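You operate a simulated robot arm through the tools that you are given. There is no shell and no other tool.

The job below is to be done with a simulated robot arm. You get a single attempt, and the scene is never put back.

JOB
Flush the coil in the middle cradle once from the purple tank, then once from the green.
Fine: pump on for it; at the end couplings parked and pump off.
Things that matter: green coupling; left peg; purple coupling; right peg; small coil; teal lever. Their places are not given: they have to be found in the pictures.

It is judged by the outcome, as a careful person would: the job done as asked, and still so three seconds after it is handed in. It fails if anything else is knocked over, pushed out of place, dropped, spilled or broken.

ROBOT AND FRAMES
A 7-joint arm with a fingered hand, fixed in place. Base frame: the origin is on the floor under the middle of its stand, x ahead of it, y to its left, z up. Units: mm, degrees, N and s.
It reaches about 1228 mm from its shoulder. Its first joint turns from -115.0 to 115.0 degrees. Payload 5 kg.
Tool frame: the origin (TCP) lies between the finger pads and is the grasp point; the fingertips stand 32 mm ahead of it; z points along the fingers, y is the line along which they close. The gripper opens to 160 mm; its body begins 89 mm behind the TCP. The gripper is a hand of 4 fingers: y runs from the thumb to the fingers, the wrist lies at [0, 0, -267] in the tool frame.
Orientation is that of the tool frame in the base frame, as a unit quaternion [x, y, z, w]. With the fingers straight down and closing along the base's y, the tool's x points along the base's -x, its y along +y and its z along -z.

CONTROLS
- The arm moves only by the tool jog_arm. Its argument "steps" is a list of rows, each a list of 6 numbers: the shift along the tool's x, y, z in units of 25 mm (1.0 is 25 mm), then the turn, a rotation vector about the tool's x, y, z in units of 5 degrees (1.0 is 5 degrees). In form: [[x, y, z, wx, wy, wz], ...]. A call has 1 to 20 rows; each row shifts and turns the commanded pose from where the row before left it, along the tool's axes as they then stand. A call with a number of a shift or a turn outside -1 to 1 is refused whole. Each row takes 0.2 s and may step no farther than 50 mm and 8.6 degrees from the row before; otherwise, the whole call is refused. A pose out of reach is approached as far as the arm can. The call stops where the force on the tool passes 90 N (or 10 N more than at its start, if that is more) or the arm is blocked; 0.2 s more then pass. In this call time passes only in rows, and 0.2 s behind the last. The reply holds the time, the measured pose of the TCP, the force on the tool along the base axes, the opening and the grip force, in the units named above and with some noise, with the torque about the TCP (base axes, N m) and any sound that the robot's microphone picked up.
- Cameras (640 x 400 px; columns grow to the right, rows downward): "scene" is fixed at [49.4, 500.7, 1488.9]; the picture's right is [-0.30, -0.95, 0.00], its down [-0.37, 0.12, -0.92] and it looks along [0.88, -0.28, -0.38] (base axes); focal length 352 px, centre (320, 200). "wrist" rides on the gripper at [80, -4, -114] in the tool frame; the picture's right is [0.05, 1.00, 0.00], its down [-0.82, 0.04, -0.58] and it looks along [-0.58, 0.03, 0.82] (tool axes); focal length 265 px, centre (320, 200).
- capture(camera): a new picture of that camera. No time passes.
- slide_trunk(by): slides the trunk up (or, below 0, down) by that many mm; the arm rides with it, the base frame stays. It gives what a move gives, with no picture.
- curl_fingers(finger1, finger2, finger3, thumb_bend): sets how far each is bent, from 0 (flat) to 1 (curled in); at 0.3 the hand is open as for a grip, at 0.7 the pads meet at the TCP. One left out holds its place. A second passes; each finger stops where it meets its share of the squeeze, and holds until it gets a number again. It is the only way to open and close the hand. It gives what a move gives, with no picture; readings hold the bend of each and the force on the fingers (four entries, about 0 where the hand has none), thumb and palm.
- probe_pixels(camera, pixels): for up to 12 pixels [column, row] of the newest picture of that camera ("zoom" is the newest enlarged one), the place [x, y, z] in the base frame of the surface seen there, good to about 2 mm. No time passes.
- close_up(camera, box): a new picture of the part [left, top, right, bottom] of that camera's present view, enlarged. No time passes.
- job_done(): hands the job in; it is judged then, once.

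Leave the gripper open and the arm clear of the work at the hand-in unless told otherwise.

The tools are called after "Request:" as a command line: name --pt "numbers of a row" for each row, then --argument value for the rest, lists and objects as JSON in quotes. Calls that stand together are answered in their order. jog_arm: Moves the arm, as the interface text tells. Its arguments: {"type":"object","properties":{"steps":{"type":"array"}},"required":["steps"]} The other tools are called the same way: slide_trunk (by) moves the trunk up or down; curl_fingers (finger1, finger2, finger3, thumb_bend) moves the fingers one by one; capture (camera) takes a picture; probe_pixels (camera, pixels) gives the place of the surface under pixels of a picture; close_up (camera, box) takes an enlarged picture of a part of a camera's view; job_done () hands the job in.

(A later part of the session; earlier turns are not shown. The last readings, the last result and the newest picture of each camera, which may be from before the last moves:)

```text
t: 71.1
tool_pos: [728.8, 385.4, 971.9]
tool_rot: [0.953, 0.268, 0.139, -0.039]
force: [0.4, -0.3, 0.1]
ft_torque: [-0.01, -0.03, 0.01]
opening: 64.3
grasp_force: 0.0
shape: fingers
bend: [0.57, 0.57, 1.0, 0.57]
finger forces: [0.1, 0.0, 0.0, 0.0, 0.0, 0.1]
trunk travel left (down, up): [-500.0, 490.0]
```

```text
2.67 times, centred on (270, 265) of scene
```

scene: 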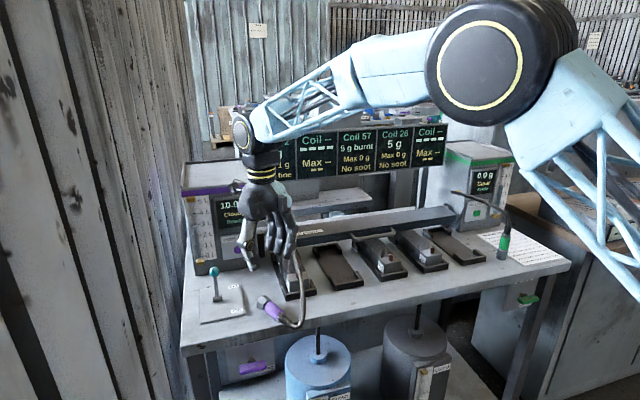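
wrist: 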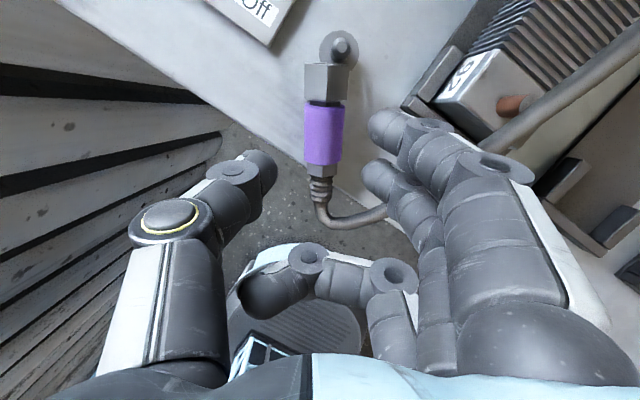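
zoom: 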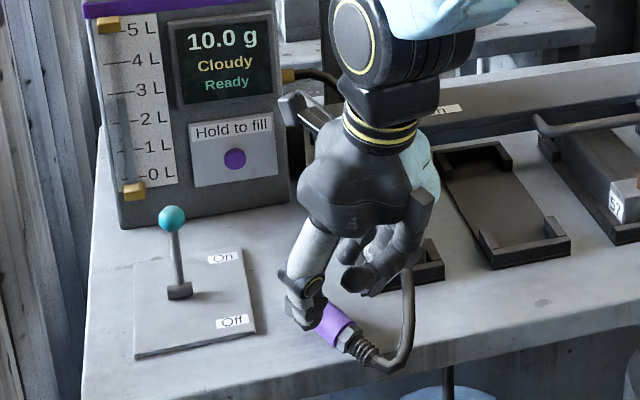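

The coupling is centred at column 324 between thumb tip (265) and finger 2 (375). I'll descend along the fingers, slowly at the end.

Request:
jog_arm --pt "0.04 0.0 0.8 0 0 0" --pt "0.03 0.0 0.8 0 0 0" --pt "0.02 0 0.3 0 0 0" --pt "0.01 0 0.2 0 0 0" --pt "0 0 0.2 0 0 0"

Request:
capture --camera "wrist"

Request:
close_up --camera "scene" --box '[230, 240, 330, 340]'

```text
t: 72.3
tool_pos: [743.6, 395.2, 920.4]
tool_rot: [0.952, 0.27, 0.142, -0.039]
force: [-4.4, -1.6, 27.5]
ft_torque: [1.03, 0.75, 0.2]
opening: 64.0
grasp_force: 13.4
shape: fingers
bend: [0.57, 0.57, 1.0, 0.58]
finger forces: [0.0, 0.0, 0.0, 0.1, 27.9, 0.0]
trunk travel left (down, up): [-500.0, 490.0]
```

```text
taken
```

wrist: 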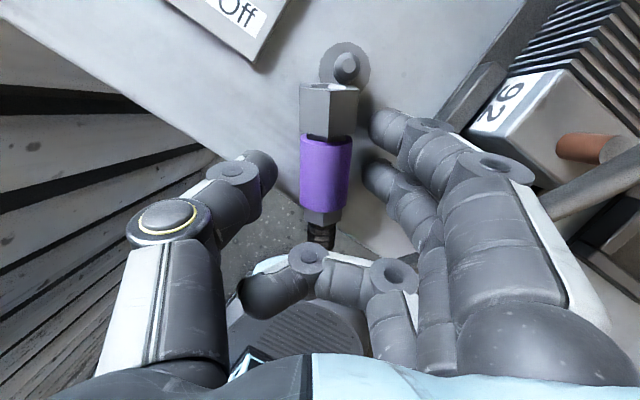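

```text
4.00 times, centred on (280, 290) of scene
```

zoom: 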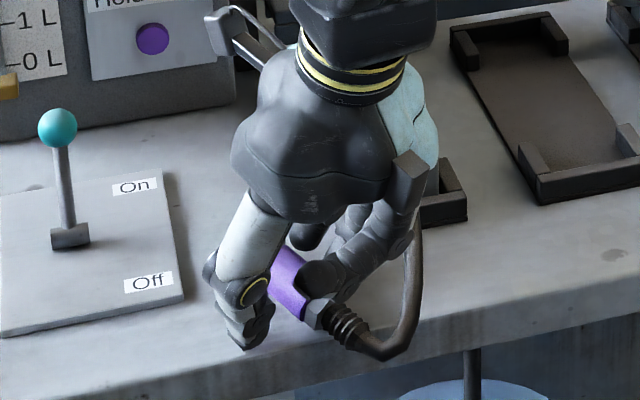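

The thumb tip touched the table (27 N) at TCP z 920, because the open fingertips reach about 40 mm ahead. I'll back off 8 mm, then close. The tips rise as they close.

Request:
jog_arm --pt "0 0 -0.32 0 0 0"

Request:
curl_fingers --finger1 0.58 --finger2 0.63 --thumb_bend 0.63

Request:
capture --camera "wrist"

```text
t: 72.7
tool_pos: [740.3, 391.8, 921.7]
tool_rot: [0.952, 0.27, 0.138, -0.038]
force: [0.3, -0.4, -0.4]
ft_torque: [-0.01, 0.02, -0.01]
opening: 64.2
grasp_force: 0.0
shape: fingers
bend: [0.57, 0.57, 1.0, 0.57]
finger forces: [0.0, 0.0, 0.1, 0.1, 0.0, 0.1]
trunk travel left (down, up): [-500.0, 490.0]
```

```text
t: 73.7
tool_pos: [740.8, 393.4, 924.3]
tool_rot: [0.952, 0.269, 0.139, -0.038]
force: [-0.6, 0.6, -1.1]
ft_torque: [0.0, 0.02, 0.01]
opening: 54.1
grasp_force: 0.1
shape: fingers
bend: [0.57, 0.62, 1.0, 0.63]
finger forces: [0.0, 0.3, 0.0, 0.0, 0.2, 0.0]
trunk travel left (down, up): [-500.0, 490.0]
```

```text
taken
```

wrist: 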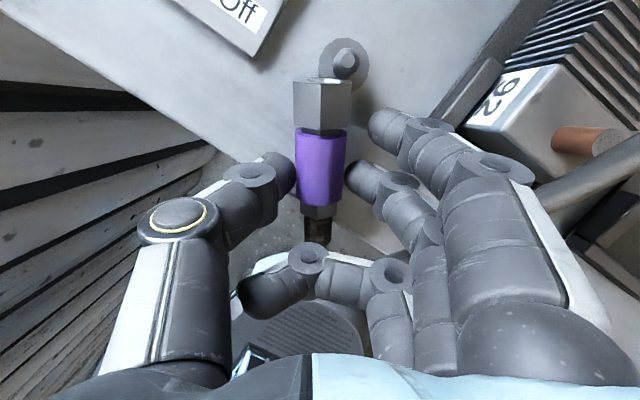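

Thumb and finger 2 are just touching the sleeve at mid-length. I'll go 5 mm lower so the sleeve's axis is level with the fingertip pads, and then grip.

Request:
jog_arm --pt "0.03 0 0.1 0 0 0" --pt "0.03 0 0.1 0 0 0"

Request:
curl_fingers --finger2 0.68 --thumb_bend 0.68

Request:
close_up --camera "wrist" --box '[230, 30, 420, 260]'

```text
t: 74.3
tool_pos: [744.6, 394.1, 920.0]
tool_rot: [0.952, 0.269, 0.139, -0.038]
force: [-0.2, -0.6, -0.1]
ft_torque: [-0.02, -0.05, -0.03]
opening: 53.6
grasp_force: 0.8
shape: fingers
bend: [0.57, 0.62, 1.0, 0.63]
finger forces: [0.0, 0.5, 0.0, 0.0, 0.3, 0.0]
trunk travel left (down, up): [-500.0, 490.0]
```

```text
t: 75.3
tool_pos: [744.0, 395.1, 919.2]
tool_rot: [0.952, 0.27, 0.138, -0.039]
force: [-1.0, -0.3, 0.1]
ft_torque: [0.01, 0.02, 0.04]
opening: 51.3
grasp_force: 6.5
shape: fingers
bend: [0.57, 0.63, 1.0, 0.66]
finger forces: [0.0, 6.1, 0.1, 0.0, 6.2, 0.1]
trunk travel left (down, up): [-500.0, 490.0]
```

```text
1.74 times, centred on (325, 145) of wrist
```

zoom: 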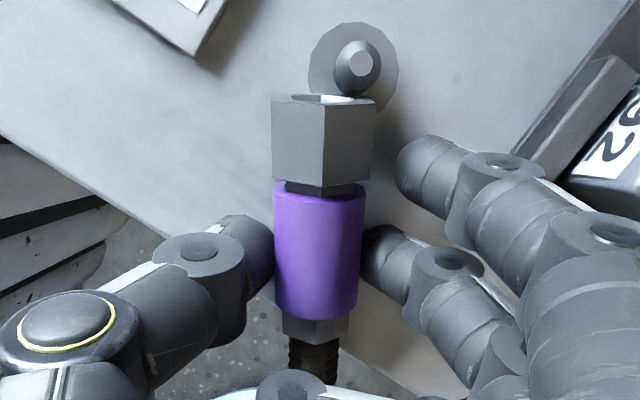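

It's a well-balanced pinch: 6.1 N against 6.2 N with no side force. I'll increase the squeeze a little.

Request:
curl_fingers --finger2 0.76 --thumb_bend 0.76

Request:
close_up --camera "wrist" --box '[230, 30, 420, 260]'

```text
t: 76.3
tool_pos: [744.0, 395.2, 920.1]
tool_rot: [0.952, 0.27, 0.14, -0.039]
force: [0.2, -0.2, -1.2]
ft_torque: [-0.04, 0.01, -0.01]
opening: 41.9
grasp_force: 11.0
shape: fingers
bend: [0.57, 0.58, 1.0, 0.73]
finger forces: [0.3, 11.0, 0.1, 0.0, 10.5, 0.1]
trunk travel left (down, up): [-500.0, 490.0]
```

```text
1.74 times, centred on (325, 145) of wrist
```

zoom: 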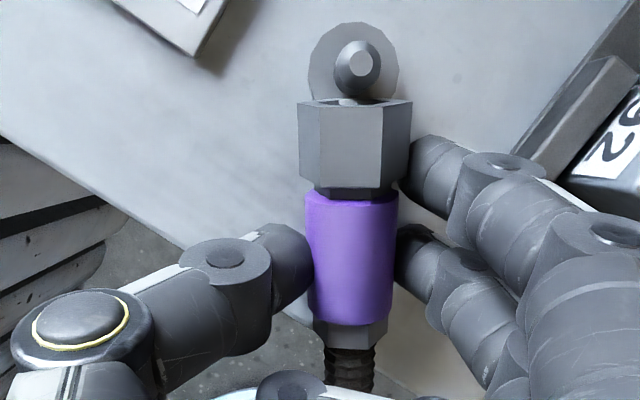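

The thumb pushed finger 2 back a little, so the coupling slid about 10 mm sideways, but it is held 11 N against 10.5 N. I'll lift slowly, 15 mm, and check.

Request:
jog_arm --pt "0.055 0 -0.192 0 0 0" --pt "0.055 0 -0.192 0 0 0" --pt "0.055 0 -0.192 0 0 0"

Request:
close_up --camera "wrist" --box '[230, 30, 420, 260]'

Request:
close_up --camera "scene" --box '[230, 240, 330, 340]'

```text
t: 77.1
tool_pos: [744.0, 395.2, 934.8]
tool_rot: [0.952, 0.269, 0.14, -0.039]
force: [-0.1, -1.2, -2.0]
ft_torque: [-0.02, 0.01, 0.01]
opening: 41.4
grasp_force: 11.3
shape: fingers
bend: [0.57, 0.58, 1.0, 0.73]
finger forces: [0.3, 10.6, 0.1, 0.0, 10.6, 0.0]
trunk travel left (down, up): [-500.0, 490.0]
```

```text
1.74 times, centred on (325, 145) of wrist
```

zoom: 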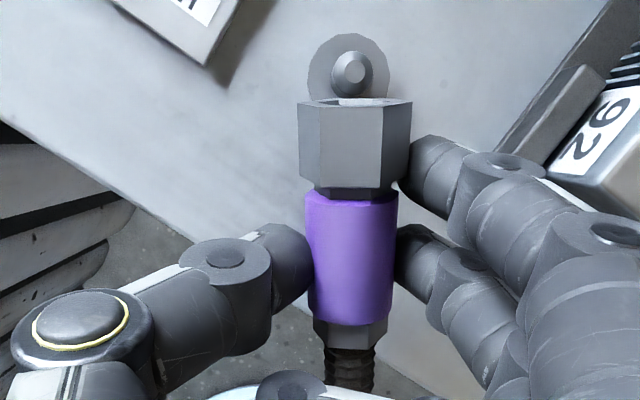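

```text
4.00 times, centred on (280, 290) of scene
```

zoom: 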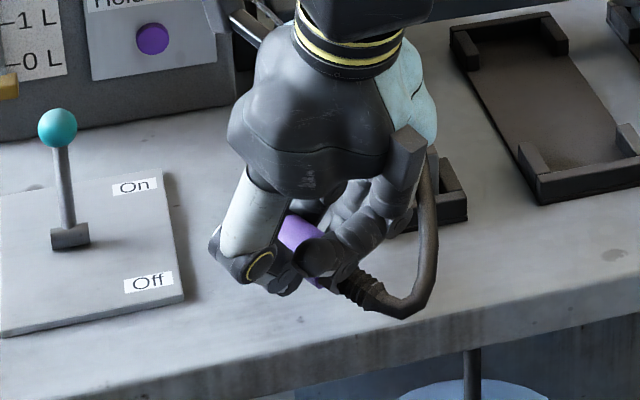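

The coupling is lifted and held securely (weight about 2 N). I'll raise it another 120 mm so there's room to turn.

Request:
jog_arm --pt "0.138 0 -0.48 0 0 0" --pt "0.276 0 -0.961 0 0 0" --pt "0.276 0 -0.961 0 0 0" --pt "0.276 0 -0.961 0 0 0" --pt "0.276 0 -0.961 0 0 0" --pt "0 0 0 0 -0.8 0" --pt "0 0 0 0 -0.8 0" --pt "0 0 0 0 -0.8 0" --pt "0 0 0 0 -0.8 0"

Request:
capture --camera "wrist"

Request:
capture --camera "scene"

```text
t: 79.1
tool_pos: [744.4, 394.7, 1047.0]
tool_rot: [0.962, 0.271, 0.004, -0.001]
force: [-0.5, 0.8, -1.8]
ft_torque: [0.03, 0.08, 0.02]
opening: 41.6
grasp_force: 10.3
shape: fingers
bend: [0.57, 0.58, 1.0, 0.73]
finger forces: [0.3, 10.7, 0.0, 0.1, 10.5, 0.0]
trunk travel left (down, up): [-500.0, 490.0]
```

```text
taken
```

wrist: 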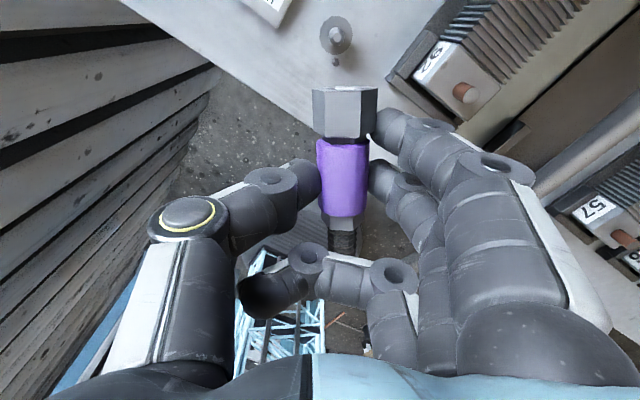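

```text
taken
```

scene: 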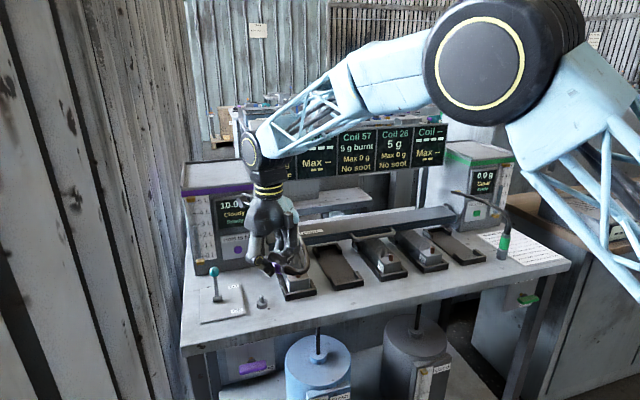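

The coupling hangs securely, and the bare peg shows at (262,302). Now I'll turn the hand counter-clockwise about the vertical, which unwinds the hose toward its tank. I'll do 50° first and check.

Request:
jog_arm --pt "0 0 0 0 0 -1" --pt "0 0 0 0 0 -1" --pt "0 0 0 0 0 -1" --pt "0 0 0 0 0 -1" --pt "0 0 0 0 0 -1" --pt "0 0 0 0 0 -1" --pt "0 0 0 0 0 -1" --pt "0 0 0 0 0 -1" --pt "0 0 0 0 0 -1" --pt "0 0 0 0 0 -1"

Request:
capture --camera "wrist"

Request:
close_up --camera "scene" --box '[200, 150, 360, 330]'

```text
t: 81.3
tool_pos: [743.4, 394.6, 1047.6]
tool_rot: [0.757, 0.653, 0.005, 0.002]
force: [0.0, 0.3, -1.8]
ft_torque: [-0.03, 0.05, 0.0]
opening: 41.6
grasp_force: 10.8
shape: fingers
bend: [0.57, 0.58, 1.0, 0.73]
finger forces: [0.3, 10.7, 0.0, 0.0, 10.5, 0.1]
trunk travel left (down, up): [-500.0, 490.0]
```

```text
taken
```

wrist: 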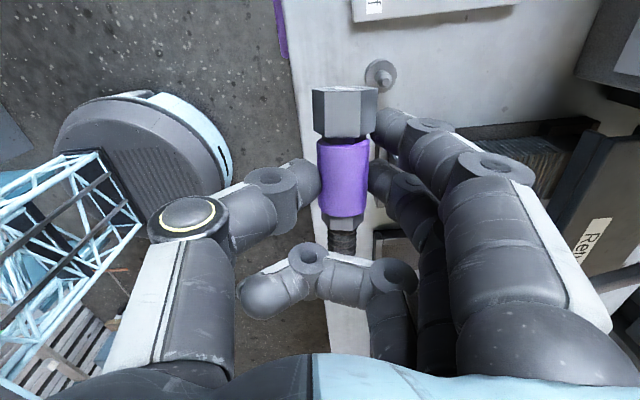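

```text
2.22 times, centred on (280, 240) of scene
```

zoom: 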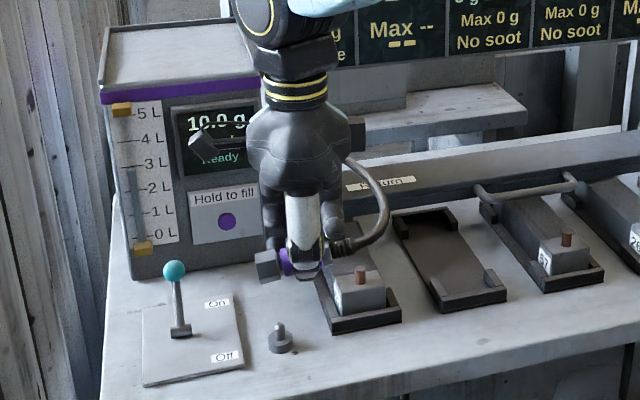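

Stable. I'll continue turning counter-clockwise another 100°.

Request:
jog_arm --pt "0 0 0 0 0 -1" --pt "0 0 0 0 0 -1" --pt "0 0 0 0 0 -1" --pt "0 0 0 0 0 -1" --pt "0 0 0 0 0 -1" --pt "0 0 0 0 0 -1" --pt "0 0 0 0 0 -1" --pt "0 0 0 0 0 -1" --pt "0 0 0 0 0 -1" --pt "0 0 0 0 0 -1" --pt "0 0 0 0 0 -1" --pt "0 0 0 0 0 -1" --pt "0 0 0 0 0 -1" --pt "0 0 0 0 0 -1" --pt "0 0 0 0 0 -1" --pt "0 0 0 0 0 -1" --pt "0 0 0 0 0 -1" --pt "0 0 0 0 0 -1" --pt "0 0 0 0 0 -1" --pt "0 0 0 0 0 -1"

Request:
capture --camera "wrist"

Request:
close_up --camera "scene" --box '[200, 150, 360, 330]'

```text
t: 85.5
tool_pos: [742.9, 395.7, 1047.3]
tool_rot: [-0.013, 1.0, 0.003, 0.006]
force: [-0.1, 0.2, -2.0]
ft_torque: [-0.03, -0.05, 0.03]
opening: 41.8
grasp_force: 10.4
shape: fingers
bend: [0.57, 0.58, 1.0, 0.73]
finger forces: [0.4, 10.7, 0.1, 0.0, 10.5, 0.0]
trunk travel left (down, up): [-500.0, 490.0]
```

```text
taken
```

wrist: 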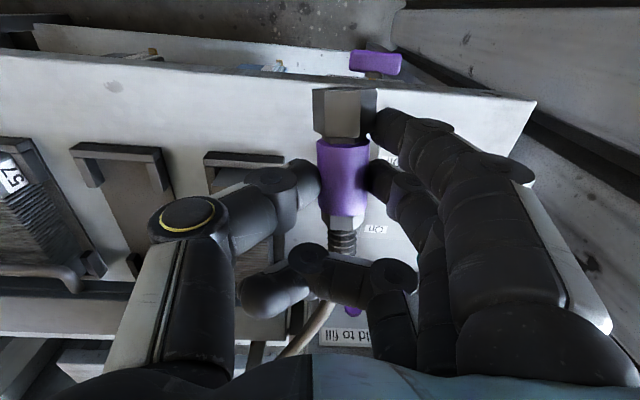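

```text
2.22 times, centred on (280, 240) of scene
```

zoom: 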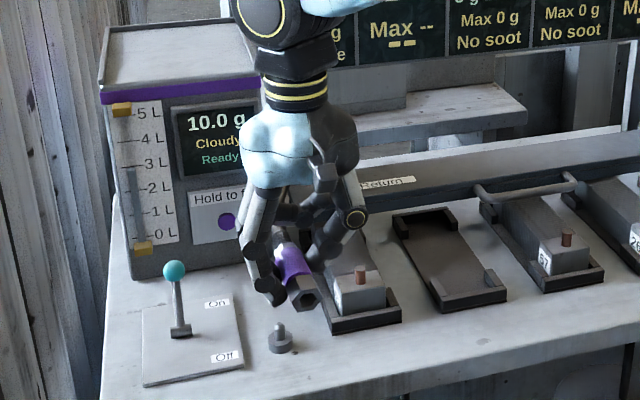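

The coupling's bottom now faces the robot and its hose runs straight toward the tank. I'll carry it across at this height to in front of the middle cradle (y≈60).

Request:
jog_arm --pt "0.205 -0.957 -0.094 0 0 0" --pt "0.205 -0.957 -0.094 0 0 0" --pt "0.205 -0.957 -0.094 0 0 0" --pt "0.205 -0.957 -0.094 0 0 0" --pt "0.205 -0.957 -0.094 0 0 0" --pt "0.205 -0.957 -0.094 0 0 0" --pt "0.205 -0.957 -0.094 0 0 0" --pt "0.205 -0.957 -0.094 0 0 0" --pt "0.205 -0.957 -0.094 0 0 0" --pt "0.205 -0.957 -0.094 0 0 0" --pt "0.205 -0.957 -0.094 0 0 0" --pt "0.205 -0.957 -0.094 0 0 0" --pt "0.205 -0.957 -0.094 0 0 0" --pt "0.205 -0.957 -0.094 0 0 0"

Request:
capture --camera "wrist"

Request:
capture --camera "scene"

```text
t: 88.5
tool_pos: [678.9, 56.3, 1077.6]
tool_rot: [-0.014, 1.0, 0.002, 0.004]
force: [-0.1, 0.6, -1.0]
ft_torque: [-0.04, 0.0, 0.01]
opening: 41.7
grasp_force: 10.6
shape: fingers
bend: [0.57, 0.58, 1.0, 0.73]
finger forces: [0.3, 10.6, 0.0, 0.0, 10.5, 0.0]
trunk travel left (down, up): [-500.0, 490.0]
```

```text
taken
```

wrist: 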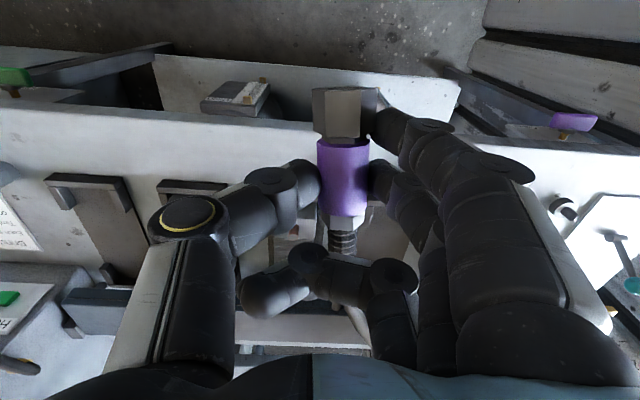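

```text
taken
```

scene: 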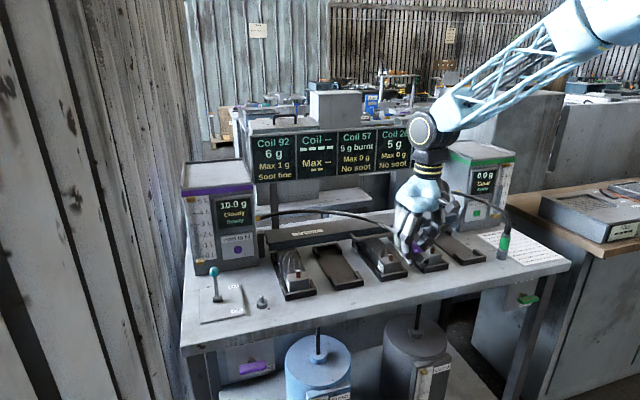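

All steady, with the hose following freely. Now I'll pitch the hand up so the coupling's bottom swings down, 50° first.

Request:
jog_arm --pt "0 0 0 0 -1 0" --pt "0 0 0 0 -1 0" --pt "0 0 0 0 -1 0" --pt "0 0 0 0 -1 0" --pt "0 0 0 0 -1 0" --pt "0 0 0 0 -1 0" --pt "0 0 0 0 -1 0" --pt "0 0 0 0 -1 0" --pt "0 0 0 0 -1 0" --pt "0 0 0 0 -1 0"

Request:
capture --camera "wrist"

Request:
close_up --camera "scene" --box '[340, 140, 500, 300]'

```text
t: 90.9
tool_pos: [674.4, -107.5, 1077.9]
tool_rot: [0.11, 0.897, -0.05, 0.425]
force: [0.2, 0.0, -2.1]
ft_torque: [-0.05, 0.05, -0.03]
opening: 41.2
grasp_force: 11.2
shape: fingers
bend: [0.56, 0.58, 1.0, 0.73]
finger forces: [0.6, 10.5, 0.0, 0.0, 10.8, 0.0]
trunk travel left (down, up): [-500.0, 490.0]
stopped in row 10: the arm was blocked; the commanded pose is now the measured one
```

```text
taken
```

wrist: 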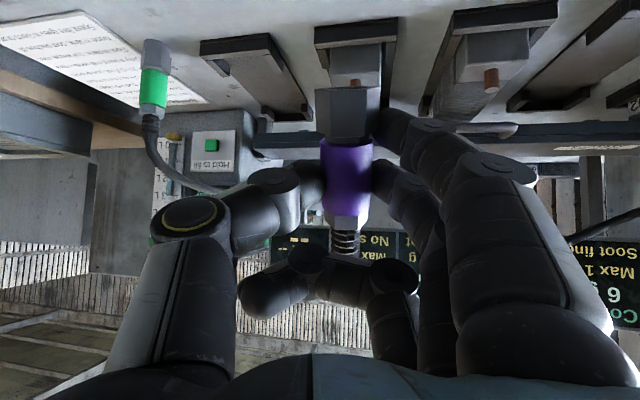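

```text
2.50 times, centred on (420, 220) of scene
```

zoom: 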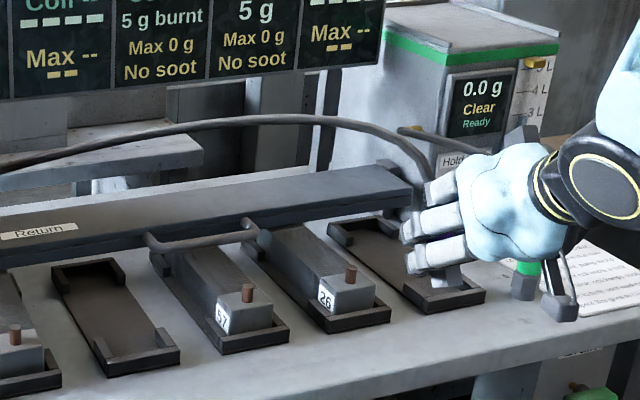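

The arm drifted sideways to y −107 and stalled at a joint limit while pitching. The coupling is still held (10.5 N) and clear of everything. A lower shoulder worked well before, so I'll raise the hand about 250 mm and then lower the trunk.

Request:
jog_arm --pt "-0.773 0 -0.633 0 0 0" --pt "-0.773 0 -0.633 0 0 0" --pt "-0.773 0 -0.633 0 0 0" --pt "-0.773 0 -0.633 0 0 0" --pt "-0.773 0 -0.633 0 0 0"

Request:
capture --camera "scene"

```text
t: 92.3
tool_pos: [657.7, -180.6, 1203.3]
tool_rot: [0.162, 0.89, -0.074, 0.421]
force: [0.8, -0.2, -0.6]
ft_torque: [-0.03, 0.02, -0.01]
opening: 41.1
grasp_force: 11.0
shape: fingers
bend: [0.56, 0.58, 1.0, 0.74]
finger forces: [0.8, 10.4, 0.1, 0.1, 10.8, 0.0]
trunk travel left (down, up): [-500.0, 490.0]
stopped in row 5: the arm was blocked; the commanded pose is now the measured one
```

```text
taken
```

scene: 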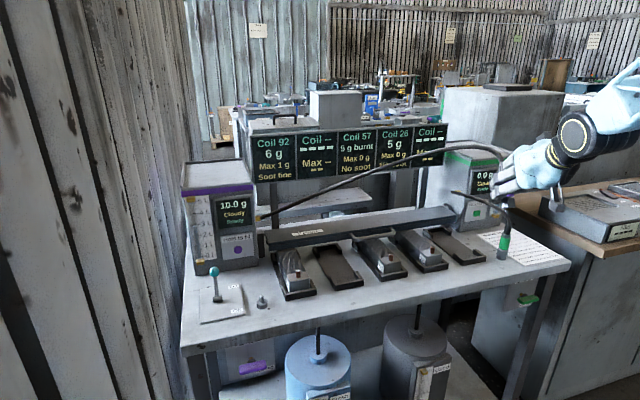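

Raising made it drift more, so this elbow posture is wrong for a level hand. I'll undo it by pitching the hand back down while moving back toward +y. After that I'll redo the level-out higher up with the arm stretched, which worked before.

Request:
jog_arm --pt "0 0.2 0 0 1 0" --pt "0 0.2 0 0 1 0" --pt "0 0.4 0 0 1 0" --pt "0 0.4 0 0 1 0" --pt "0 0.4 0 0 1 0" --pt "0 0.4 0 0 1 0" --pt "0 0.4 0 0 1 0" --pt "0 0.4 0 0 1 0" --pt "0 0.4 0 0 1 0"

Request:
capture --camera "scene"

Request:
capture --camera "wrist"

```text
t: 94.3
tool_pos: [685.2, -105.8, 1204.0]
tool_rot: [0.18, 0.983, -0.006, 0.048]
force: [-0.2, 0.6, -1.6]
ft_torque: [-0.05, 0.04, 0.01]
opening: 41.1
grasp_force: 10.1
shape: fingers
bend: [0.56, 0.58, 1.0, 0.74]
finger forces: [0.9, 10.1, 0.0, 0.1, 10.4, 0.0]
trunk travel left (down, up): [-500.0, 490.0]
```

```text
taken
```

scene: 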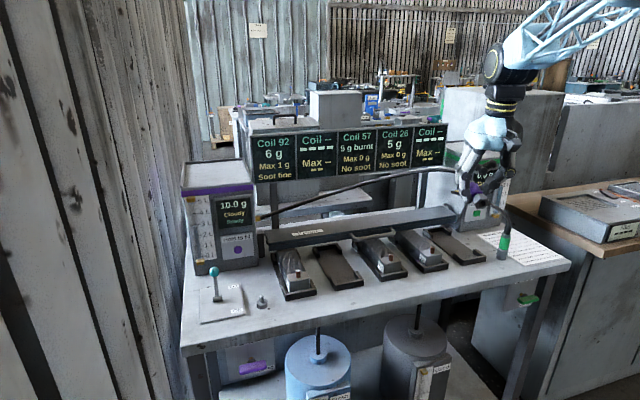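

```text
taken
```

wrist: 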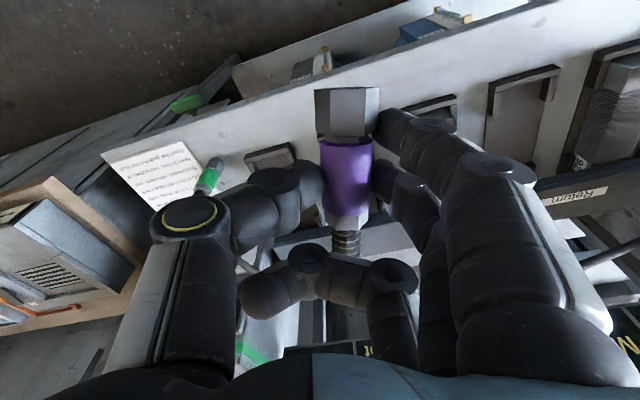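

Back to a good posture at (685, −106, 1204) with the hand pointing down. Now I'll go up and left to about (760, 120, 1380), well above everything, and then yaw the hand left.

Request:
jog_arm --pt "0.039 0.951 -0.704 0 0 0" --pt "0.039 0.951 -0.704 0 0 0" --pt "0.039 0.951 -0.704 0 0 0" --pt "0.039 0.951 -0.704 0 0 0" --pt "0.039 0.951 -0.704 0 0 0" --pt "0.039 0.951 -0.704 0 0 0" --pt "0.039 0.951 -0.704 0 0 0" --pt "0.039 0.951 -0.704 0 0 0" --pt "0.039 0.951 -0.704 0 0 0" --pt "0.039 0.951 -0.704 0 0 0" --pt "0 0 0 0 0 -0.9" --pt "0 0 0 0 0 -0.9" --pt "0 0 0 0 0 -0.9" --pt "0 0 0 0 0 -0.9" --pt "0 0 0 0 0 -0.9" --pt "0 0 0 0 0 -0.9" --pt "0 0 0 0 0 -0.9" --pt "0 0 0 0 0 -0.9"

Request:
capture --camera "scene"

```text
t: 98.1
tool_pos: [744.9, 126.2, 1379.4]
tool_rot: [-0.134, 0.99, -0.021, 0.044]
force: [-0.7, -0.4, -2.6]
ft_torque: [-0.01, 0.0, 0.0]
opening: 40.9
grasp_force: 10.5
shape: fingers
bend: [0.56, 0.58, 1.0, 0.74]
finger forces: [0.8, 10.1, 0.0, 0.0, 10.5, 0.1]
trunk travel left (down, up): [-500.0, 490.0]
```

```text
taken
```

scene: 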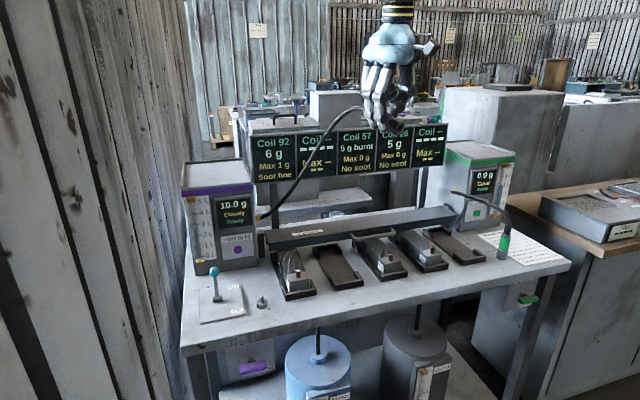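

It tracks exactly. Now I'll pitch up in stages and watch for drift.

Request:
jog_arm --pt "0 0 0 0 -1 0" --pt "0 0 0 0 -1 0" --pt "0 0 0 0 -1 0" --pt "0 0 0 0 -1 0" --pt "0 0 0 0 -1 0" --pt "0 0 0 0 -1 0"

Request:
capture --camera "scene"

```text
t: 99.5
tool_pos: [743.7, 125.7, 1379.8]
tool_rot: [-0.134, 0.944, 0.014, 0.3]
force: [0.1, 0.1, -0.9]
ft_torque: [-0.07, -0.01, 0.02]
opening: 41.2
grasp_force: 10.6
shape: fingers
bend: [0.56, 0.58, 1.0, 0.74]
finger forces: [0.8, 10.1, 0.1, 0.0, 10.5, 0.0]
trunk travel left (down, up): [-500.0, 490.0]
```

```text
taken
```

scene: 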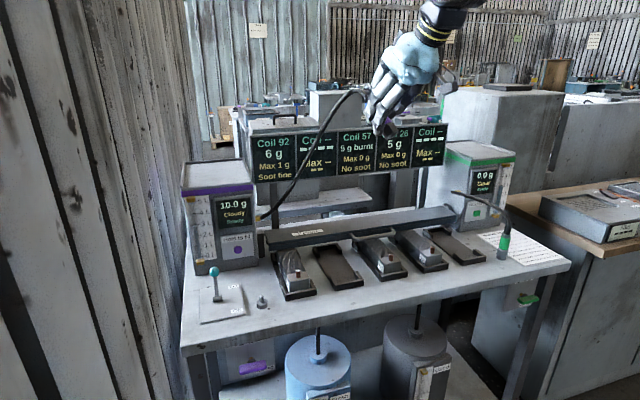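

No drift. I'll continue 25° more.

Request:
jog_arm --pt "0 0 0 0 -1 0" --pt "0 0 0 0 -1 0" --pt "0 0 0 0 -1 0" --pt "0 0 0 0 -1 0" --pt "0 0 0 0 -1 0"

Request:
capture --camera "wrist"

```text
t: 100.7
tool_pos: [743.8, 125.6, 1380.6]
tool_rot: [-0.127, 0.857, 0.042, 0.497]
force: [-0.5, 0.0, -3.2]
ft_torque: [0.01, 0.01, 0.02]
opening: 41.2
grasp_force: 10.2
shape: fingers
bend: [0.56, 0.58, 1.0, 0.74]
finger forces: [0.7, 9.7, 0.0, 0.0, 10.1, 0.0]
trunk travel left (down, up): [-500.0, 490.0]
```

```text
taken
```

wrist: 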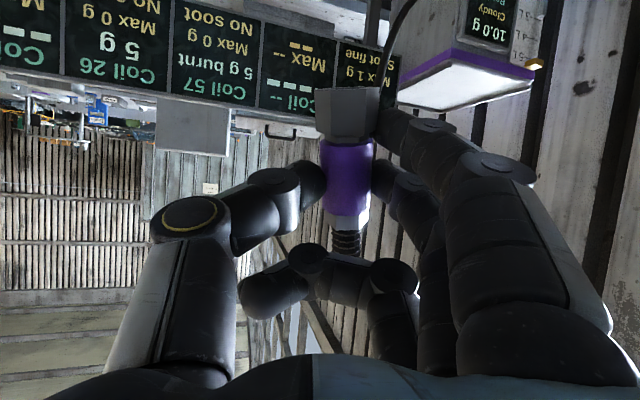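

It is still exact at 30° below horizontal. I'll do four more rows to about 10°.

Request:
jog_arm --pt "0 0 0 0 -1 0" --pt "0 0 0 0 -1 0" --pt "0 0 0 0 -1 0" --pt "0 0 0 0 -1 0"

Request:
capture --camera "wrist"

Request:
capture --camera "scene"

```text
t: 101.9
tool_pos: [709.9, -202.7, 1416.9]
tool_rot: [0.066, 0.782, -0.101, 0.611]
force: [-0.5, 1.1, -1.4]
ft_torque: [0.01, 0.05, -0.05]
opening: 41.3
grasp_force: 11.1
shape: fingers
bend: [0.56, 0.58, 1.0, 0.74]
finger forces: [1.0, 10.1, 0.1, 0.1, 10.7, 0.0]
out of reach, approached as far as the arm can: row 2, 3
trunk travel left (down, up): [-500.0, 490.0]
stopped in row 4: the arm was blocked; the commanded pose is now the measured one
```

```text
taken
```

wrist: 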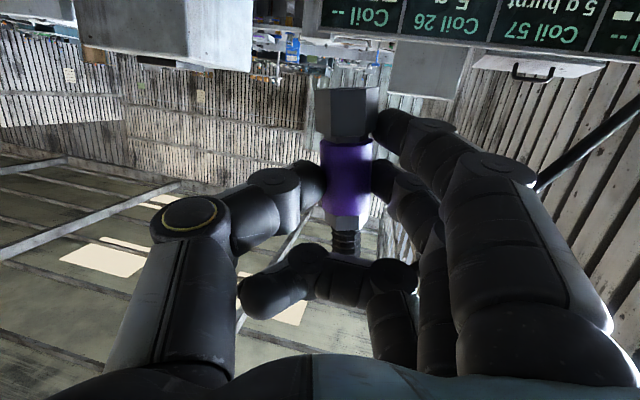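

```text
taken
```

scene: 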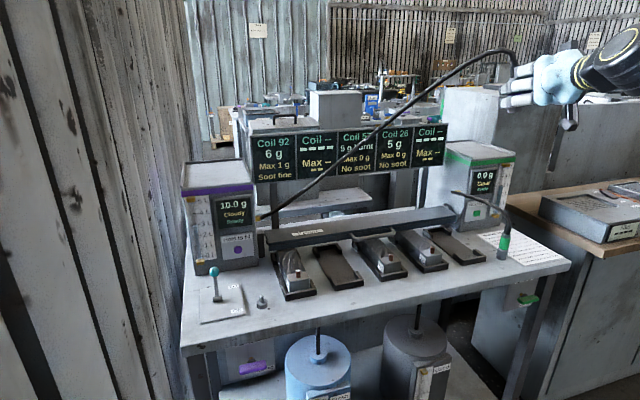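

The arm swung right again, to (710, −203, 1417), but in free air high above everything. It has reached 13° pitch and the coupling is still held (10 N). It seems to have switched elbow posture, so I'll test whether it tracks now by moving +y slowly.

Request:
jog_arm --pt "-0.01 0.485 -0.12 0 0 0" --pt "-0.01 0.485 -0.12 0 0 0" --pt "-0.01 0.485 -0.12 0 0 0" --pt "-0.01 0.485 -0.12 0 0 0"

Request:
capture --camera "scene"

```text
t: 102.9
tool_pos: [710.2, -153.4, 1415.0]
tool_rot: [0.066, 0.783, -0.1, 0.611]
force: [-0.7, 0.2, -1.4]
ft_torque: [-0.04, 0.04, -0.03]
opening: 41.1
grasp_force: 10.6
shape: fingers
bend: [0.56, 0.58, 1.0, 0.74]
finger forces: [0.9, 10.1, 0.1, 0.1, 10.6, 0.0]
trunk travel left (down, up): [-500.0, 490.0]
```

```text
taken
```

scene: 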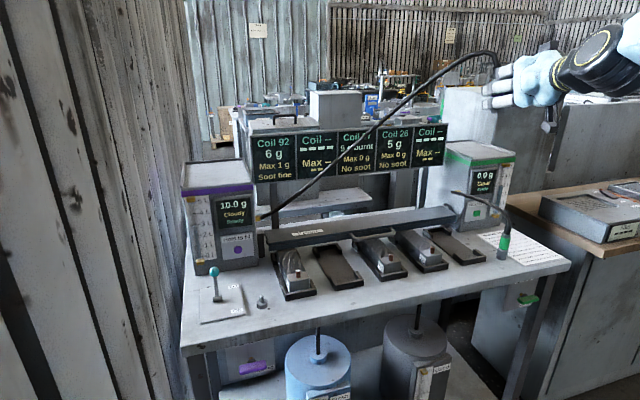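

It tracks precisely in this posture. I'll lower the trunk 300 mm now, keeping this posture.

Request:
slide_trunk --by -300

Request:
capture --camera "scene"

Request:
capture --camera "wrist"

```text
t: 105.9
tool_pos: [710.2, -152.5, 1115.3]
tool_rot: [0.067, 0.782, -0.1, 0.611]
force: [-0.5, -1.1, -2.8]
ft_torque: [-0.05, 0.06, 0.01]
opening: 41.1
grasp_force: 10.6
shape: fingers
bend: [0.56, 0.58, 1.0, 0.74]
finger forces: [0.9, 10.1, 0.0, 0.0, 10.6, 0.0]
trunk travel left (down, up): [-200.0, 790.0]
```

```text
taken
```

scene: 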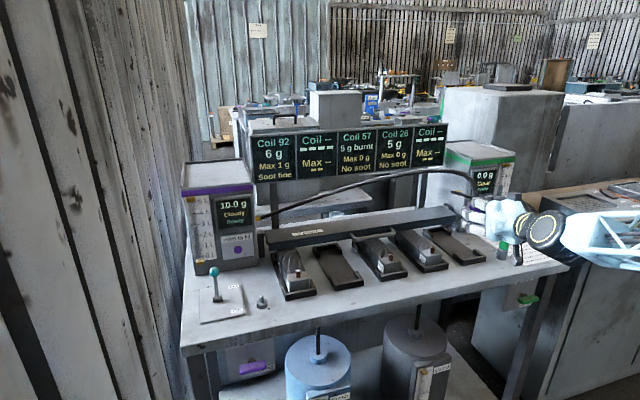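

```text
taken
```

wrist: 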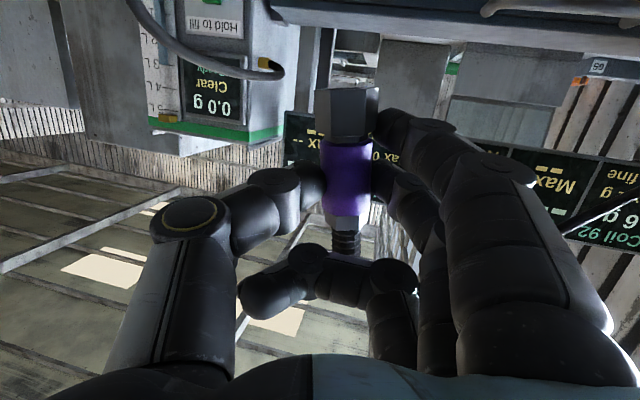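

All good: (710, −153, 1115). I'll measure how the coupling sits in the hand, from the wrist view (hex at (347,110), sleeve at (347,175)).

Request:
probe_pixels --camera "wrist" --pixels '[[347, 100], [347, 120], [322, 110], [374, 110], [347, 150], [347, 175], [346, 200], [325, 175], [369, 175], [344, 226], [345, 243], [345, 90]]'

Request:
close_up --camera "wrist" --box '[230, 60, 430, 280]'

```text
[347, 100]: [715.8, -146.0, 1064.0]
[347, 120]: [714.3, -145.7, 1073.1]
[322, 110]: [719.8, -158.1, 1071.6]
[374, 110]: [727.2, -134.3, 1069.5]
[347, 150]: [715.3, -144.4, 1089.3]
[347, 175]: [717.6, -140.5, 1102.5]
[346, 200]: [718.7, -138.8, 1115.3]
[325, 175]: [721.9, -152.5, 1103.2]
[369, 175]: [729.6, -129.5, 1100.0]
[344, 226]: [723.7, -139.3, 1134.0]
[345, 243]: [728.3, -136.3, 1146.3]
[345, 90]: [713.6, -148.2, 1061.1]
```

```text
1.82 times, centred on (330, 170) of wrist
```

zoom: 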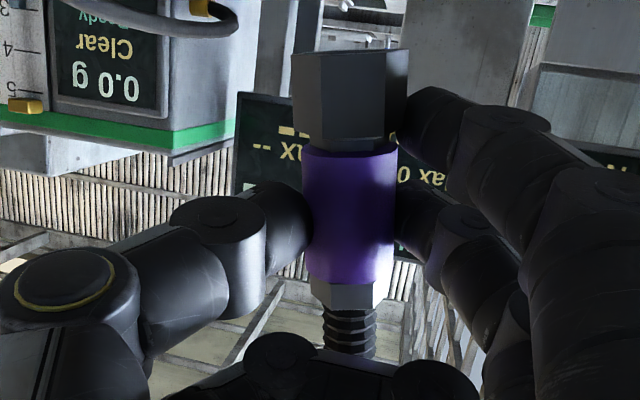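

In the hand frame the coupling leans a few degrees; its centre is about 21 mm ahead of the TCP and 15 mm toward the fingers. I'll bring the hand back toward the middle cradle, then correct yaw and roll so the coupling is vertical. First 100 mm in +y and the rotation.

Request:
jog_arm --pt "-0.02 0.97 -0.239 0 0 0" --pt "-0.02 0.97 -0.239 0 0 0" --pt "-0.02 0.97 -0.239 0 0 0" --pt "-0.02 0.97 -0.239 0 0 0" --pt "0 0 0 -0.692 -0.089 0.232" --pt "0 0 0 -0.692 -0.089 0.232" --pt "0 0 0 -0.692 -0.089 0.232" --pt "0 0 0 -0.692 -0.089 0.232"

Request:
capture --camera "wrist"

Request:
capture --camera "scene"

```text
t: 107.7
tool_pos: [708.7, -53.4, 1115.9]
tool_rot: [0.023, 0.776, 0.019, 0.63]
force: [0.2, 0.8, -2.5]
ft_torque: [-0.03, 0.03, -0.02]
opening: 41.2
grasp_force: 10.6
shape: fingers
bend: [0.56, 0.58, 1.0, 0.74]
finger forces: [0.8, 9.9, 0.0, 0.0, 10.8, 0.1]
trunk travel left (down, up): [-200.0, 790.0]
```

```text
taken
```

wrist: 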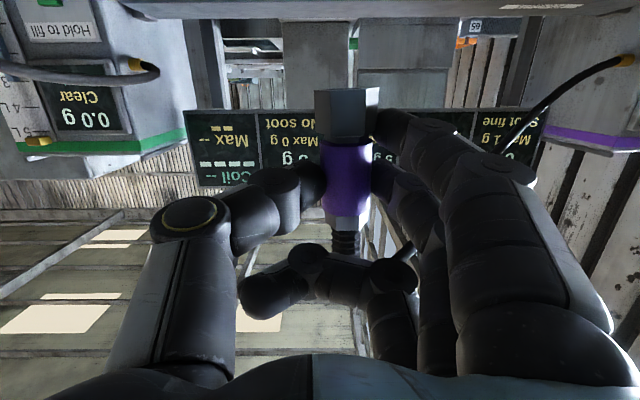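

```text
taken
```

scene: 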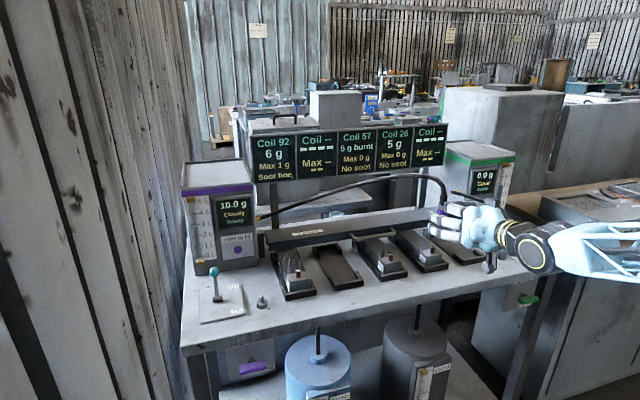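

Excellent tracking. I'll re-measure the coupling now (hex at (347,112), sleeve at (347,178), relief at (343,243)).

Request:
probe_pixels --camera "wrist" --pixels '[[347, 98], [347, 120], [320, 112], [376, 112], [347, 150], [347, 178], [347, 205], [323, 178], [371, 178], [343, 228], [343, 244], [347, 92]]'

Request:
close_up --camera "wrist" --box '[270, 70, 430, 270]'

Request:
close_up --camera "scene" --box '[400, 170, 520, 290]'

```text
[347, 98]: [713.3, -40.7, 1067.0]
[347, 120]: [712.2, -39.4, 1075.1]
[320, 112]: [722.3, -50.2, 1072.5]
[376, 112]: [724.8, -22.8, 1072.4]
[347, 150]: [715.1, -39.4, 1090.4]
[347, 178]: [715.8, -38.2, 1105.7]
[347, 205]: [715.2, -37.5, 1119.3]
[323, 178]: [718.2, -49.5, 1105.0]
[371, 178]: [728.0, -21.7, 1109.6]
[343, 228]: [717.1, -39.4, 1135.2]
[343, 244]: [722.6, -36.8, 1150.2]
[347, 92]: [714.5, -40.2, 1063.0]
```

```text
2.00 times, centred on (350, 170) of wrist
```

zoom: 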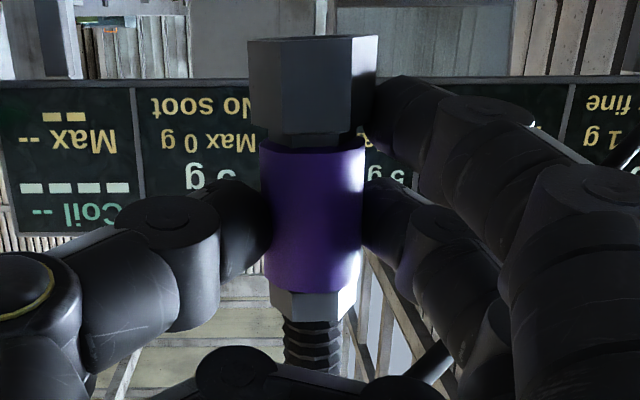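

```text
3.33 times, centred on (460, 230) of scene
```

zoom: 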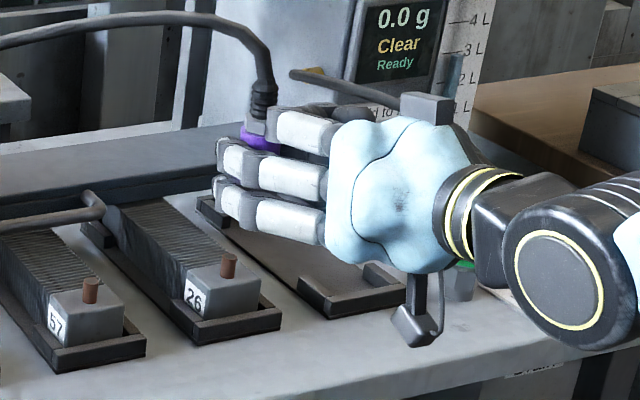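

The coupling is nearly vertical: centre about (731, −37), bottom face z≈1061.5, with about 2° of lean left. I'll correct that roll and move to just in front of coil 57 at a height where the bottom is about 15 mm above the port top.

Request:
jog_arm --pt "0 0 0 -0.094 0.005 0.45" --pt "0.708 0.522 0.316 0 0 0" --pt "0.708 0.522 0.316 0 0 0" --pt "0.708 0.522 0.316 0 0 0" --pt "0.708 0.522 0.316 0 0 0" --pt "0.708 0.522 0.316 0 0 0"

Request:
capture --camera "wrist"

Request:
close_up --camera "scene" --box '[330, 180, 470, 310]'

```text
t: 109.1
tool_pos: [731.0, 21.4, 1028.3]
tool_rot: [0.035, 0.775, 0.034, 0.63]
force: [0.1, 0.6, -1.3]
ft_torque: [-0.03, 0.07, -0.02]
opening: 41.1
grasp_force: 11.2
shape: fingers
bend: [0.56, 0.58, 1.0, 0.74]
finger forces: [0.7, 9.9, 0.1, 0.1, 10.8, 0.1]
trunk travel left (down, up): [-200.0, 790.0]
```

```text
taken
```

wrist: 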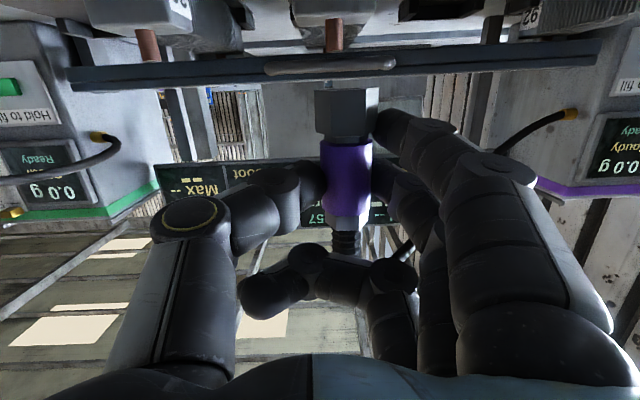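

```text
3.08 times, centred on (400, 245) of scene
```

zoom: 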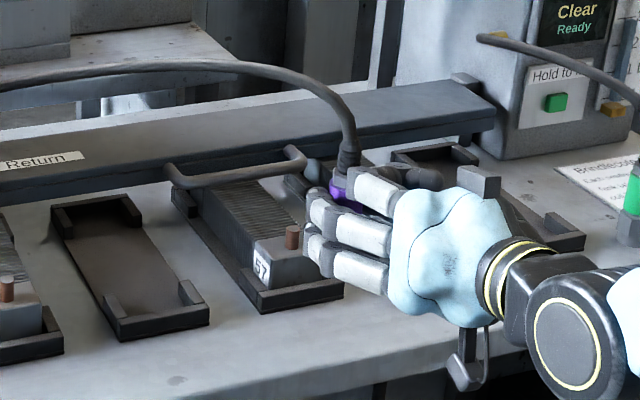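

The copper port of coil 57 is now visible at (333,37), just ahead of the coupling's bottom at (347,88). I'll measure both.

Request:
close_up --camera "wrist" --box '[270, 0, 430, 130]'

Request:
probe_pixels --camera "wrist" --pixels '[[333, 30], [333, 40], [333, 49], [328, 40], [338, 40], [347, 92], [347, 105], [347, 130], [320, 110], [375, 110], [347, 160], [347, 190]]'

```text
3.08 times, centred on (350, 65) of wrist
```

zoom: 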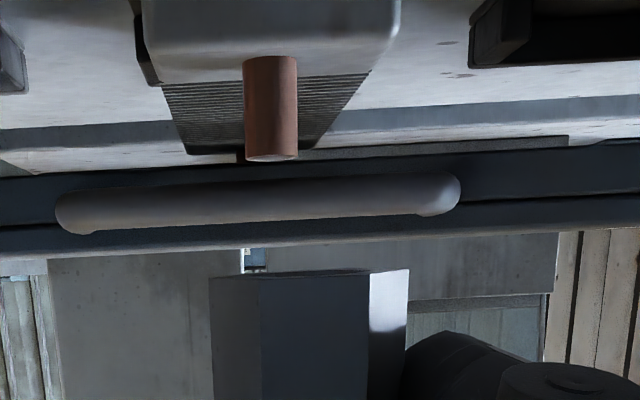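

```text
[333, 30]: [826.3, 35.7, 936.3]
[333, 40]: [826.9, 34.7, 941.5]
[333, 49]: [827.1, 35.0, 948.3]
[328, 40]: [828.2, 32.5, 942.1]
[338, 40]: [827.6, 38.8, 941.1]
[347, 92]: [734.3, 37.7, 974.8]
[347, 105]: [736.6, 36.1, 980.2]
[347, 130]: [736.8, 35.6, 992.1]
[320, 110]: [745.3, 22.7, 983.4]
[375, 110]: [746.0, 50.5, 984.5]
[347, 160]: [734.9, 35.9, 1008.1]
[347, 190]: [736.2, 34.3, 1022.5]
```

The port is centred at about (833.5, 35.8) with its top at z≈950.5. The coupling is at about (751, 36) with its bottom at z≈973. I'll take more probes along each to average out noise before closing the 83 mm gap.

Request:
probe_pixels --camera "wrist" --pixels '[[346, 148], [346, 154], [346, 160], [346, 166], [346, 172], [346, 178], [346, 184], [346, 190], [346, 196], [346, 202], [340, 175], [352, 175]]'

Request:
probe_pixels --camera "wrist" --pixels '[[334, 26], [334, 29], [334, 32], [334, 35], [334, 38], [334, 41], [334, 44], [334, 47], [332, 35], [336, 35], [332, 42], [336, 42]]'

```text
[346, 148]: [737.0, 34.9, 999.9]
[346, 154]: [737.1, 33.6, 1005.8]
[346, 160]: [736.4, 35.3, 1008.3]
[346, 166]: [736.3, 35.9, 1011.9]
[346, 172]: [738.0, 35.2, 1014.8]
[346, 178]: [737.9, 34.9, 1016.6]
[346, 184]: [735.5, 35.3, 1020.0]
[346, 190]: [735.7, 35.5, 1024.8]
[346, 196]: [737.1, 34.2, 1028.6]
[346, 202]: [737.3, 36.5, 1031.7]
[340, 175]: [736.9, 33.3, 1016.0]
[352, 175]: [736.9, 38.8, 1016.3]
```

```text
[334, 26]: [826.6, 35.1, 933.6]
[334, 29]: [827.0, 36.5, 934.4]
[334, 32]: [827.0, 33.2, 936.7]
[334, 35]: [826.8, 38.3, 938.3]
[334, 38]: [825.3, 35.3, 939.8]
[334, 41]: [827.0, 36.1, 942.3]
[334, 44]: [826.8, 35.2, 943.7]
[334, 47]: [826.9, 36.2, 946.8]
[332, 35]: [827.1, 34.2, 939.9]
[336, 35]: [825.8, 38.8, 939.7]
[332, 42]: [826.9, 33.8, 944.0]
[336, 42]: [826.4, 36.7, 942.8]
```

Averages: coupling centre (751.9, 36.5), port (833.2, 35.9). I'll move forward 81 mm at this height, keeping about 22 mm of clearance above the port, then check the alignment.

Request:
jog_arm --pt "-0.166 0.003 0.796 0 0 0" --pt "-0.166 0.003 0.796 0 0 0" --pt "-0.166 0.003 0.796 0 0 0" --pt "-0.166 0.003 0.796 0 0 0"

Request:
capture --camera "wrist"

Request:
close_up --camera "wrist" --box '[270, 0, 430, 130]'

Request:
probe_pixels --camera "wrist" --pixels '[[346, 148], [346, 160], [346, 166], [346, 172], [346, 178], [346, 184], [346, 190], [346, 202], [347, 92], [347, 98], [347, 110], [347, 120]]'

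Request:
close_up --camera "scene" --box '[350, 200, 450, 290]'

```text
t: 110.1
tool_pos: [812.7, 19.3, 1028.4]
tool_rot: [0.034, 0.776, 0.035, 0.629]
force: [0.1, -0.3, -1.5]
ft_torque: [-0.01, 0.06, 0.03]
opening: 41.0
grasp_force: 10.7
shape: fingers
bend: [0.56, 0.58, 1.0, 0.74]
finger forces: [0.8, 9.9, 0.0, 0.0, 10.8, 0.0]
trunk travel left (down, up): [-200.0, 790.0]
```

```text
taken
```

wrist: 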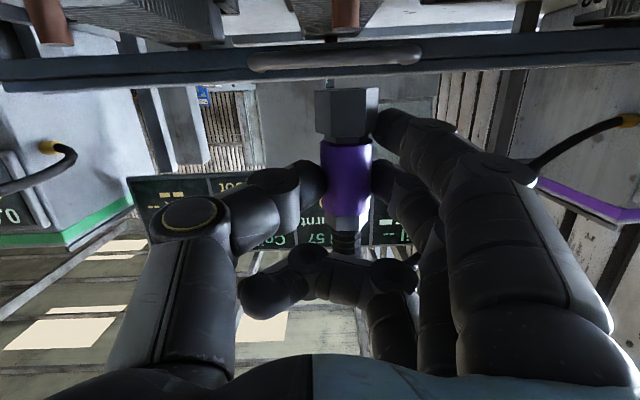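

```text
3.08 times, centred on (350, 65) of wrist
```

zoom: 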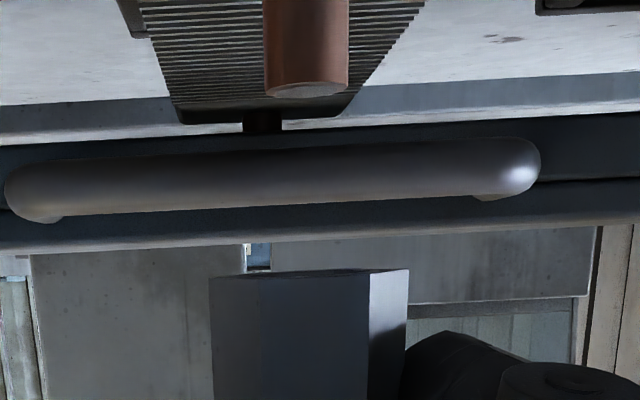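

```text
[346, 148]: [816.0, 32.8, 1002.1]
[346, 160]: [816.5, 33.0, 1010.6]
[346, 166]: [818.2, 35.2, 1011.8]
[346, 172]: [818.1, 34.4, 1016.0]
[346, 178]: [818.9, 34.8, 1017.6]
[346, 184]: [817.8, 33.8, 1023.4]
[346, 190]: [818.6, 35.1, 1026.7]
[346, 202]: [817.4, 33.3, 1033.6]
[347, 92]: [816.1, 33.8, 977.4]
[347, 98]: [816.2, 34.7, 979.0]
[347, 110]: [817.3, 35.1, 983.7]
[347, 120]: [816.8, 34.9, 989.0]
```

```text
4.44 times, centred on (400, 245) of scene
```

zoom: 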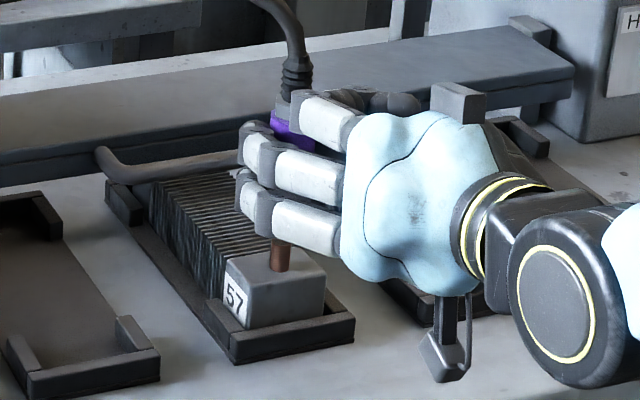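

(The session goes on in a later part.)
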